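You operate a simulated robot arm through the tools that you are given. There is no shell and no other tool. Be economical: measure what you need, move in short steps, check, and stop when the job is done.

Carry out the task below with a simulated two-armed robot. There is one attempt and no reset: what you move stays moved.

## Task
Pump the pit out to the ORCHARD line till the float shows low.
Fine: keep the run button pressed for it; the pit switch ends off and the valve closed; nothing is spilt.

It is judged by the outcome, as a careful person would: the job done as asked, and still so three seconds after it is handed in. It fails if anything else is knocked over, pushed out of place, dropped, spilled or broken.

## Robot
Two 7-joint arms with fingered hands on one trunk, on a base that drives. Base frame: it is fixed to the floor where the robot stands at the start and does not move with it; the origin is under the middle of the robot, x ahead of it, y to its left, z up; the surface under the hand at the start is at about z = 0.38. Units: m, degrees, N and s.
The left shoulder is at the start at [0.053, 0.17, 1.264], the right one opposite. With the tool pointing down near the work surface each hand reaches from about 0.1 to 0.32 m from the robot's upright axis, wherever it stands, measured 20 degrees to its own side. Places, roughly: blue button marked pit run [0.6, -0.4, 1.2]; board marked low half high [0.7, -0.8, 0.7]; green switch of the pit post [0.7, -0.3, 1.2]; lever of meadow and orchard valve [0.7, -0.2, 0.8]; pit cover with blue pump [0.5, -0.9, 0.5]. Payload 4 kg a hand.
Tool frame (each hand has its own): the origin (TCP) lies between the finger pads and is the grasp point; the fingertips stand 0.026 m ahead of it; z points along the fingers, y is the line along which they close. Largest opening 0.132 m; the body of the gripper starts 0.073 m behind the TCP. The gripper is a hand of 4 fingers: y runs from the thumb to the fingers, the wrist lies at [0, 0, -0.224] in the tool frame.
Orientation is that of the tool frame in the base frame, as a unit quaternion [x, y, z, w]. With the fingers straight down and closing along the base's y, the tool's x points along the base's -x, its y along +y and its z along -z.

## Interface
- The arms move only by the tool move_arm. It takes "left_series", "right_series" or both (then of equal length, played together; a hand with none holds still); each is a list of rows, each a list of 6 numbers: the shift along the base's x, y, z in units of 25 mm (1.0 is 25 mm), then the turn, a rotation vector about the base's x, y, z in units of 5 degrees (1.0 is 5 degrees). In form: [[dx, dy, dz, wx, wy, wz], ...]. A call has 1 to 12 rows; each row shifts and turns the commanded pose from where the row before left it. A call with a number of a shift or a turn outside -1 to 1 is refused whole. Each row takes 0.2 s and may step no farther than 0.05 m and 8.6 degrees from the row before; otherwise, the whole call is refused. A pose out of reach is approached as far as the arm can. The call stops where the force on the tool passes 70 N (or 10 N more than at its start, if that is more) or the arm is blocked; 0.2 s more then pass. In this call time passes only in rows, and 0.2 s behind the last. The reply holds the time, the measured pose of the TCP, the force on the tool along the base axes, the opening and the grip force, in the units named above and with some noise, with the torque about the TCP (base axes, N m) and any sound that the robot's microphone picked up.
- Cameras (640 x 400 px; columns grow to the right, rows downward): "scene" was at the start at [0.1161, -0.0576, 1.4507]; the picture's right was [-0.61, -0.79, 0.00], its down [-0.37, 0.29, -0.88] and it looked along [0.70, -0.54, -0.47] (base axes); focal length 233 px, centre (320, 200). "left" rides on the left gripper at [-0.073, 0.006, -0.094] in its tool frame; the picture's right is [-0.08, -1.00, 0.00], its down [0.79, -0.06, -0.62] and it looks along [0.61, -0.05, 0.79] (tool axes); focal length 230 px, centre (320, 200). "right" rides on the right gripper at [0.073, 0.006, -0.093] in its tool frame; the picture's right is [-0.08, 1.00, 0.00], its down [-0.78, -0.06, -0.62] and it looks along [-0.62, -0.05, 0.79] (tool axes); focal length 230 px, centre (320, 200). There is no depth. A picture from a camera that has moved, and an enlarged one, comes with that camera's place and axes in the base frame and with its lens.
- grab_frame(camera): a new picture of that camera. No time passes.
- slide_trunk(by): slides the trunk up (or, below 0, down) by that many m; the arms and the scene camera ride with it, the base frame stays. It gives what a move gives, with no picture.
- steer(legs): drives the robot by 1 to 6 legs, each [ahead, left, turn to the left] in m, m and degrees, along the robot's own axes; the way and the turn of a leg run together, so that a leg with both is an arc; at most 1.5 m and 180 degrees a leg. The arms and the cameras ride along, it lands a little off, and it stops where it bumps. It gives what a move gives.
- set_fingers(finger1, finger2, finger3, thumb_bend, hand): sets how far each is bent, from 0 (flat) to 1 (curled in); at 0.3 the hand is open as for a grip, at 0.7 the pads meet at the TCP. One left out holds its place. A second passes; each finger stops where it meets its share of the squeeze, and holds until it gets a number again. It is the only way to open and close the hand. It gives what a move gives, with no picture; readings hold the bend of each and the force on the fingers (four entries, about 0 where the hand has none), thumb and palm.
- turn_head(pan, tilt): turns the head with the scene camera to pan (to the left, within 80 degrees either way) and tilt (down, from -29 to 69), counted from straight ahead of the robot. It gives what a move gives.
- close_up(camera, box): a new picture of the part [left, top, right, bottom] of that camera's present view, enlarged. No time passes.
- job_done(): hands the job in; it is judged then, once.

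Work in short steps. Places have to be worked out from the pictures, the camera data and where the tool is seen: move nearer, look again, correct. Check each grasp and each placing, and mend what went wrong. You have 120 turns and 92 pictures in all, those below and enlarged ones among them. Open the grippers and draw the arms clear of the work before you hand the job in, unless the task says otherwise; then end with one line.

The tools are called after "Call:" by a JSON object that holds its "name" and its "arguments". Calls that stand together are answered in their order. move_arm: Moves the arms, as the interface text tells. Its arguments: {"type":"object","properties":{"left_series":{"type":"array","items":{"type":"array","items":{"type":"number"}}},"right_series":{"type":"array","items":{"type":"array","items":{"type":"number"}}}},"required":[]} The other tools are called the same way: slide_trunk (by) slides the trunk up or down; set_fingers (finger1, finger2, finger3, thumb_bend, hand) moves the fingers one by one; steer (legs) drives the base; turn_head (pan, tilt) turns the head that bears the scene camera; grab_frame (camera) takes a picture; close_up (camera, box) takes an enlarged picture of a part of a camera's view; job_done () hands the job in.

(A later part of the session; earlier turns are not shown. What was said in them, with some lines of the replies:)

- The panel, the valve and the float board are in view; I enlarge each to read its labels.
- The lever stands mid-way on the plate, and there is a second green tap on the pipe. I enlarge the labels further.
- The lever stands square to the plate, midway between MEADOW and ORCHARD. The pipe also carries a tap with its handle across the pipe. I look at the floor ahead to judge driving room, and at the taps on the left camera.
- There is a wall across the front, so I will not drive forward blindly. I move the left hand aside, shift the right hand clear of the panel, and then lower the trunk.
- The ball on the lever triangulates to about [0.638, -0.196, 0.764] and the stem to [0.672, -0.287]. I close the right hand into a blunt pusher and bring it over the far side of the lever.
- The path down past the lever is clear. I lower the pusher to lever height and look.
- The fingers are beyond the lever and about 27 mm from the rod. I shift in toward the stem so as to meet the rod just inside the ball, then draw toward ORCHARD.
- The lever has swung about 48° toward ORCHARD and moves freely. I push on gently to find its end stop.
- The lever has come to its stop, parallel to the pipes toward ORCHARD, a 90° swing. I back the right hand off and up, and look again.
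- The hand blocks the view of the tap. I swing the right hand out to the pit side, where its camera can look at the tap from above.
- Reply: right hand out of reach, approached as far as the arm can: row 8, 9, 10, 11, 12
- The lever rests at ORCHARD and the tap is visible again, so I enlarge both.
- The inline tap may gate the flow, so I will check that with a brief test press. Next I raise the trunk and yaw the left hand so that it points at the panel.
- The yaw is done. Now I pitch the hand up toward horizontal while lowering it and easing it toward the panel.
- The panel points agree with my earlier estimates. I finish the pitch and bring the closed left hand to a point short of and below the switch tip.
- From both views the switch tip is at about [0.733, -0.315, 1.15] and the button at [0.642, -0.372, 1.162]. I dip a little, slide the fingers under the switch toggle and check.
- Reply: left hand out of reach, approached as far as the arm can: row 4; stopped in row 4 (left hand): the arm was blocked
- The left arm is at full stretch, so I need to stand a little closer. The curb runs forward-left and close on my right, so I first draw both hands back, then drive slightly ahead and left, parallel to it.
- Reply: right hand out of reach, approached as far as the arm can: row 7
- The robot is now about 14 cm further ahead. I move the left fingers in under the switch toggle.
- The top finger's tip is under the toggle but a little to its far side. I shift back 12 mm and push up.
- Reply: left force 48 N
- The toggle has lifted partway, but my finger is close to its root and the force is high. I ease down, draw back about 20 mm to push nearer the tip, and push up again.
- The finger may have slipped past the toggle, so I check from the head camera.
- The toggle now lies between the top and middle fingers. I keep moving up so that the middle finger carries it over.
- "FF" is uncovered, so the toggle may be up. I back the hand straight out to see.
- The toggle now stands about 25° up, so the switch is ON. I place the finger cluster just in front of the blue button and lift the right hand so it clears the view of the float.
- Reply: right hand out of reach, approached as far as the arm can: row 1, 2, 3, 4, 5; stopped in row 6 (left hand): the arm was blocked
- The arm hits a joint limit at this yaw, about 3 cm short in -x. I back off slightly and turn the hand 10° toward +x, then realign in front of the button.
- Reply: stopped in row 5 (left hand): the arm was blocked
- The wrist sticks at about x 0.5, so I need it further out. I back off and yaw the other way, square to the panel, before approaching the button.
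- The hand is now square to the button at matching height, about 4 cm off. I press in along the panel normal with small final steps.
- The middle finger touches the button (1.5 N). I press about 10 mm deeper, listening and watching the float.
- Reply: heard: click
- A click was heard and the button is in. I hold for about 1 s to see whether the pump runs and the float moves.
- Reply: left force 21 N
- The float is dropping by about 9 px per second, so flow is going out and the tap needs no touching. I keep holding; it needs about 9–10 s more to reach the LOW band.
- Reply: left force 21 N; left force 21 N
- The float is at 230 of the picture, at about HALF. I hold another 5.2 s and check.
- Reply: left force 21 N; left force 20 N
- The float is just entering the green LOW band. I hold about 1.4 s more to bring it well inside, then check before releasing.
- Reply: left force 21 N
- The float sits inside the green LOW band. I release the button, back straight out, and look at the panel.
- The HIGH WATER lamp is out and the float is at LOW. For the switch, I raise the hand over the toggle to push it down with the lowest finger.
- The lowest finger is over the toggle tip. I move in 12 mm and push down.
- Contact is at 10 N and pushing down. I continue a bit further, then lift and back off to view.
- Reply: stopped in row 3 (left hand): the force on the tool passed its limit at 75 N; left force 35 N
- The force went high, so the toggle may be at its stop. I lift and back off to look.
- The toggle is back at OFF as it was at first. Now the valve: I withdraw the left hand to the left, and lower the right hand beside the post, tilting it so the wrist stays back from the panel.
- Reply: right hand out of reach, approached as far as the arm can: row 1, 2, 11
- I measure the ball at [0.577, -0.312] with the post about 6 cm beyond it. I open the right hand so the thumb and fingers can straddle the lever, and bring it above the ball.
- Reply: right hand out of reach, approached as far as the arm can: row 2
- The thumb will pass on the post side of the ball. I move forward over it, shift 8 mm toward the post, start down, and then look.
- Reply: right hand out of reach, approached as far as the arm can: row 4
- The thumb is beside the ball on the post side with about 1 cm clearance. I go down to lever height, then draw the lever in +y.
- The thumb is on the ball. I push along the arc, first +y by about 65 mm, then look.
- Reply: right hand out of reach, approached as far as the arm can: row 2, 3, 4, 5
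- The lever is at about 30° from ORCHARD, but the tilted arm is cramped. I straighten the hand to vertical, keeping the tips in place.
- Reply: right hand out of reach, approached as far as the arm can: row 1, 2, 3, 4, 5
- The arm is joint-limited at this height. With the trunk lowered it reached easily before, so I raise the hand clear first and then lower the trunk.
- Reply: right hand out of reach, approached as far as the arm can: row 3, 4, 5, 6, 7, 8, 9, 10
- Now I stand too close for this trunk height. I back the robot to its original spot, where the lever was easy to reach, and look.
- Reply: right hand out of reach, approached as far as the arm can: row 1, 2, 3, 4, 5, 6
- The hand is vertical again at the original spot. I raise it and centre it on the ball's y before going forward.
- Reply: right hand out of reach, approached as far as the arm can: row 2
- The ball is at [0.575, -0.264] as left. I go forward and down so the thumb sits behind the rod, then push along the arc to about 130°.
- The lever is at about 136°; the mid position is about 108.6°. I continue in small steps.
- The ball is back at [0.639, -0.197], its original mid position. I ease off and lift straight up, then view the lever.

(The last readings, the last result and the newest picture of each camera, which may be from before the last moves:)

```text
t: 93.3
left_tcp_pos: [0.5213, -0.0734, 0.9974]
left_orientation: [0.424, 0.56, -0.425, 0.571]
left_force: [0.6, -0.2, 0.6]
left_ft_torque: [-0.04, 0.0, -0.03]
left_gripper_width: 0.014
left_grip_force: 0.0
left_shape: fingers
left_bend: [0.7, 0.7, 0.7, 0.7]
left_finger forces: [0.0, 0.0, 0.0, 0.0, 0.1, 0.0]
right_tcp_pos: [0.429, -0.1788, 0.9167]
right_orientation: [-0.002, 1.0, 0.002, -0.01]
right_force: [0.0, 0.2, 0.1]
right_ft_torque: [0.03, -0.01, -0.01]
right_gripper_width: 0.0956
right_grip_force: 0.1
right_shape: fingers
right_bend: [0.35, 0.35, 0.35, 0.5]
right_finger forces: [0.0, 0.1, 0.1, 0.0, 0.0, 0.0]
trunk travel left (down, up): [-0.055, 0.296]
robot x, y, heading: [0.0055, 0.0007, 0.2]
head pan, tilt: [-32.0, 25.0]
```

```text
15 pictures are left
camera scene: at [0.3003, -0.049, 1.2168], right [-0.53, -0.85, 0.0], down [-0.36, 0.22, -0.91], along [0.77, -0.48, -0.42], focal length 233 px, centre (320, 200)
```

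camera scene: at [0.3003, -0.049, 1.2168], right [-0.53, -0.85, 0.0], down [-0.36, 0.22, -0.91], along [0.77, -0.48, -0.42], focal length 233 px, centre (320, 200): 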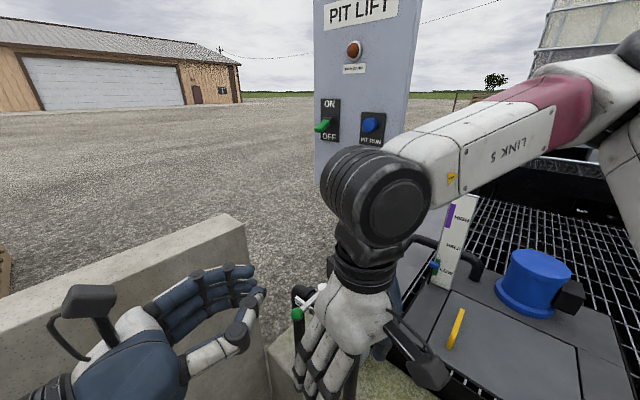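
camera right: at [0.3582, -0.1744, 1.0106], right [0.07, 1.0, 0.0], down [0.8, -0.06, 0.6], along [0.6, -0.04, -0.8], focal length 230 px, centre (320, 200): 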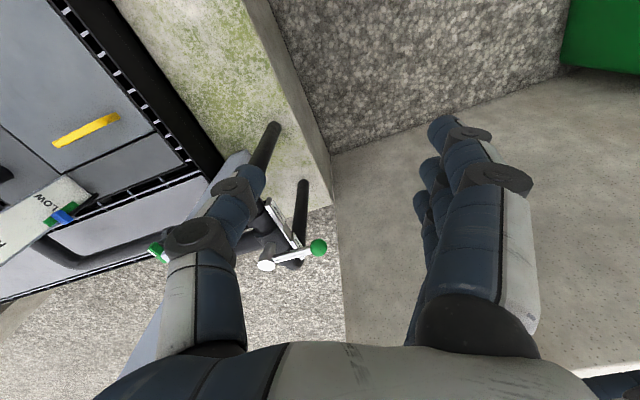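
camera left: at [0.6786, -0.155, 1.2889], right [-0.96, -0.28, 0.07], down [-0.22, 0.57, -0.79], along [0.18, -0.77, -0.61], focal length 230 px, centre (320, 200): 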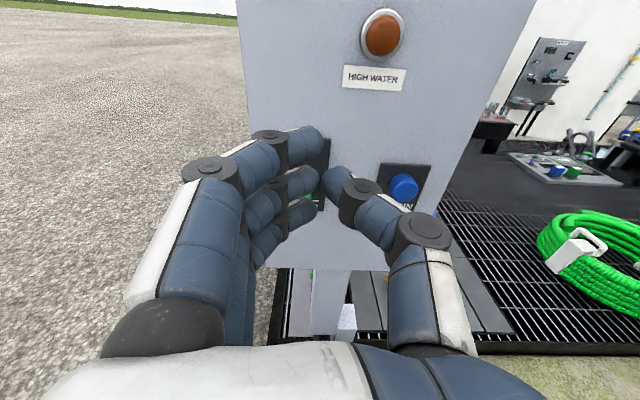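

The lever is within about 1° of its original mid (closed) position. I retract the right hand further, open the left hand, raise the trunk, and take a final look.

Call:
{"name": "move_arm", "arguments": {"left_series": [[-0.5, 1, 0, 0, 0, 0], [-0.5, 1, 0, 0, 0, 0], [-0.5, 1, 0, 0, 0, 0], [-0.5, 1, 0, 0, 0, 0]], "right_series": [[-0.3, -0.5, 0.5, 0, 0, 0], [0, -0.5, 0.5, 0, 0, 0], [0, -0.5, 0.5, 0, 0, 0], [0, -0.5, 0.5, 0, 0, 0]]}}

Call:
{"name": "slide_trunk", "arguments": {"by": 0.22}}

Call:
{"name": "set_fingers", "arguments": {"hand": "left", "finger1": 0.3, "finger2": 0.3, "finger3": 0.3, "thumb_bend": 0.3}}

Call:
{"name": "set_fingers", "arguments": {"hand": "right", "finger1": 0.3, "finger2": 0.3, "finger3": 0.3, "thumb_bend": 0.3}}

Call:
{"name": "grab_frame", "arguments": {"camera": "scene"}}

Call:
{"name": "close_up", "arguments": {"camera": "scene", "box": [240, 260, 360, 370]}}

Call:
{"name": "close_up", "arguments": {"camera": "scene", "box": [270, 110, 450, 310]}}

```text
t: 94.3
left_tcp_pos: [0.5013, 0.0239, 0.9931]
left_orientation: [0.424, 0.56, -0.425, 0.571]
left_force: [-0.3, -0.6, 0.0]
left_ft_torque: [-0.01, 0.01, -0.01]
left_gripper_width: 0.0141
left_grip_force: 0.1
left_shape: fingers
left_bend: [0.7, 0.7, 0.7, 0.7]
left_finger forces: [0.0, 0.1, 0.0, 0.1, 0.0, 0.1]
left hand out of reach, approached as far as the arm can: row 3, 4
right_tcp_pos: [0.4231, -0.2268, 0.9684]
right_orientation: [-0.004, 1.0, 0.001, -0.01]
right_force: [0.2, 0.4, -0.1]
right_ft_torque: [0.0, 0.02, 0.03]
right_gripper_width: 0.0957
right_grip_force: 0.0
right_shape: fingers
right_bend: [0.35, 0.35, 0.35, 0.5]
right_finger forces: [0.0, 0.0, 0.0, 0.1, 0.1, 0.0]
trunk travel left (down, up): [-0.055, 0.296]
robot x, y, heading: [0.0038, -0.0005, -0.1]
head pan, tilt: [-32.0, 25.0]
```

```text
t: 96.6
left_tcp_pos: [0.5005, 0.0247, 1.2121]
left_orientation: [0.423, 0.561, -0.424, 0.571]
left_force: [0.4, 0.2, -0.7]
left_ft_torque: [0.04, -0.02, 0.02]
left_gripper_width: 0.0141
left_grip_force: 0.0
left_shape: fingers
left_bend: [0.7, 0.7, 0.7, 0.7]
left_finger forces: [0.0, 0.1, 0.1, 0.0, 0.0, 0.0]
right_tcp_pos: [0.4231, -0.2271, 1.1863]
right_orientation: [-0.002, 1.0, 0.002, -0.009]
right_force: [-0.6, 0.3, 0.7]
right_ft_torque: [0.0, 0.03, 0.03]
right_gripper_width: 0.0954
right_grip_force: 0.0
right_shape: fingers
right_bend: [0.35, 0.35, 0.35, 0.5]
right_finger forces: [0.0, 0.0, 0.1, 0.0, 0.0, 0.0]
trunk travel left (down, up): [-0.275, 0.076]
robot x, y, heading: [0.0087, 0.0018, 0.3]
head pan, tilt: [-32.0, 25.0]
```

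```text
t: 97.6
left_tcp_pos: [0.5, 0.0246, 1.2133]
left_orientation: [0.423, 0.561, -0.424, 0.571]
left_force: [-0.3, -0.3, -0.1]
left_ft_torque: [-0.03, -0.02, 0.02]
left_gripper_width: 0.1354
left_grip_force: 0.1
left_shape: fingers
left_bend: [0.3, 0.3, 0.3, 0.3]
left_finger forces: [0.1, 0.0, 0.1, 0.0, 0.0, 0.0]
right_tcp_pos: [0.4226, -0.2277, 1.1863]
right_orientation: [-0.002, 1.0, 0.001, -0.01]
right_force: [0.2, 0.1, 0.7]
right_ft_torque: [0.0, 0.02, 0.0]
right_gripper_width: 0.0957
right_grip_force: 0.0
right_shape: fingers
right_bend: [0.35, 0.35, 0.35, 0.5]
right_finger forces: [0.0, 0.0, 0.0, 0.1, 0.0, 0.1]
trunk travel left (down, up): [-0.275, 0.076]
robot x, y, heading: [0.0022, -0.0001, 0.3]
head pan, tilt: [-32.0, 25.0]
```

```text
t: 98.6
left_tcp_pos: [0.5001, 0.0248, 1.2124]
left_orientation: [0.424, 0.561, -0.425, 0.57]
left_force: [1.7, 0.1, 0.4]
left_ft_torque: [0.0, 0.0, 0.03]
left_gripper_width: 0.1357
left_grip_force: 0.0
left_shape: fingers
left_bend: [0.3, 0.3, 0.3, 0.3]
left_finger forces: [0.0, 0.0, 0.1, 0.0, 0.0, 0.0]
right_tcp_pos: [0.4233, -0.2265, 1.1863]
right_orientation: [-0.002, 1.0, 0.0, -0.01]
right_force: [-0.1, 0.2, -0.4]
right_ft_torque: [0.0, -0.01, 0.02]
right_gripper_width: 0.1358
right_grip_force: 0.1
right_shape: fingers
right_bend: [0.3, 0.3, 0.3, 0.3]
right_finger forces: [0.1, 0.1, 0.0, 0.0, 0.0, 0.1]
trunk travel left (down, up): [-0.275, 0.076]
robot x, y, heading: [0.0066, -0.0021, 0.3]
head pan, tilt: [-32.0, 25.0]
```

```text
14 pictures are left
camera scene: at [0.1281, -0.0493, 1.4557], right [-0.53, -0.85, 0.0], down [-0.36, 0.22, -0.91], along [0.77, -0.48, -0.42], focal length 233 px, centre (320, 200)
```

scene: 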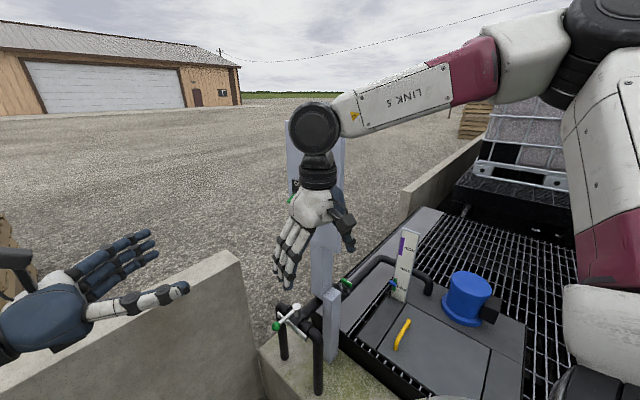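

```text
3.64 times, centred on (300, 315) of scene
camera zoom: at [0.1281, -0.0493, 1.4557], right [-0.53, -0.85, 0.0], down [-0.36, 0.22, -0.91], along [0.77, -0.48, -0.42], focal length 846 px, centre (393, -218)
```

zoom: 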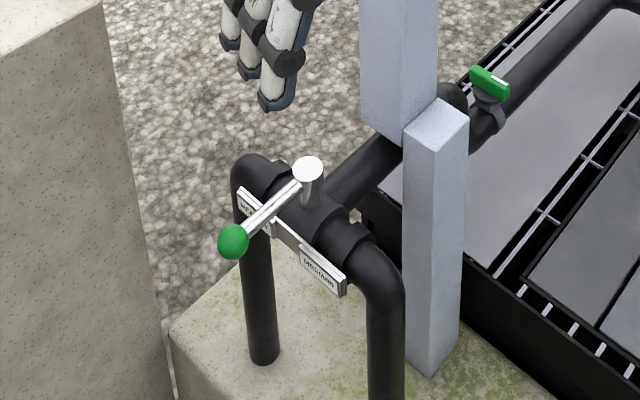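

```text
2.00 times, centred on (360, 210) of scene
camera zoom: at [0.1281, -0.0493, 1.4557], right [-0.53, -0.85, 0.0], down [-0.36, 0.22, -0.91], along [0.77, -0.48, -0.42], focal length 465 px, centre (240, 180)
```

zoom: 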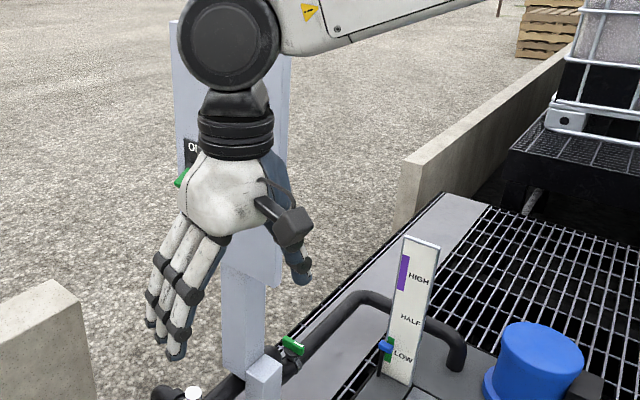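

The float shows LOW, the switch is OFF, the lever is back at its closed mid position, and both hands are open and clear. I hand the job in.

Call:
{"name": "job_done", "arguments": {}}

```text
The job is handed in.
```

The pit was pumped out to the ORCHARD line with the run button held until the float showed LOW; the pit switch is off, the valve lever is back at its closed mid position, and I saw nothing spilt.
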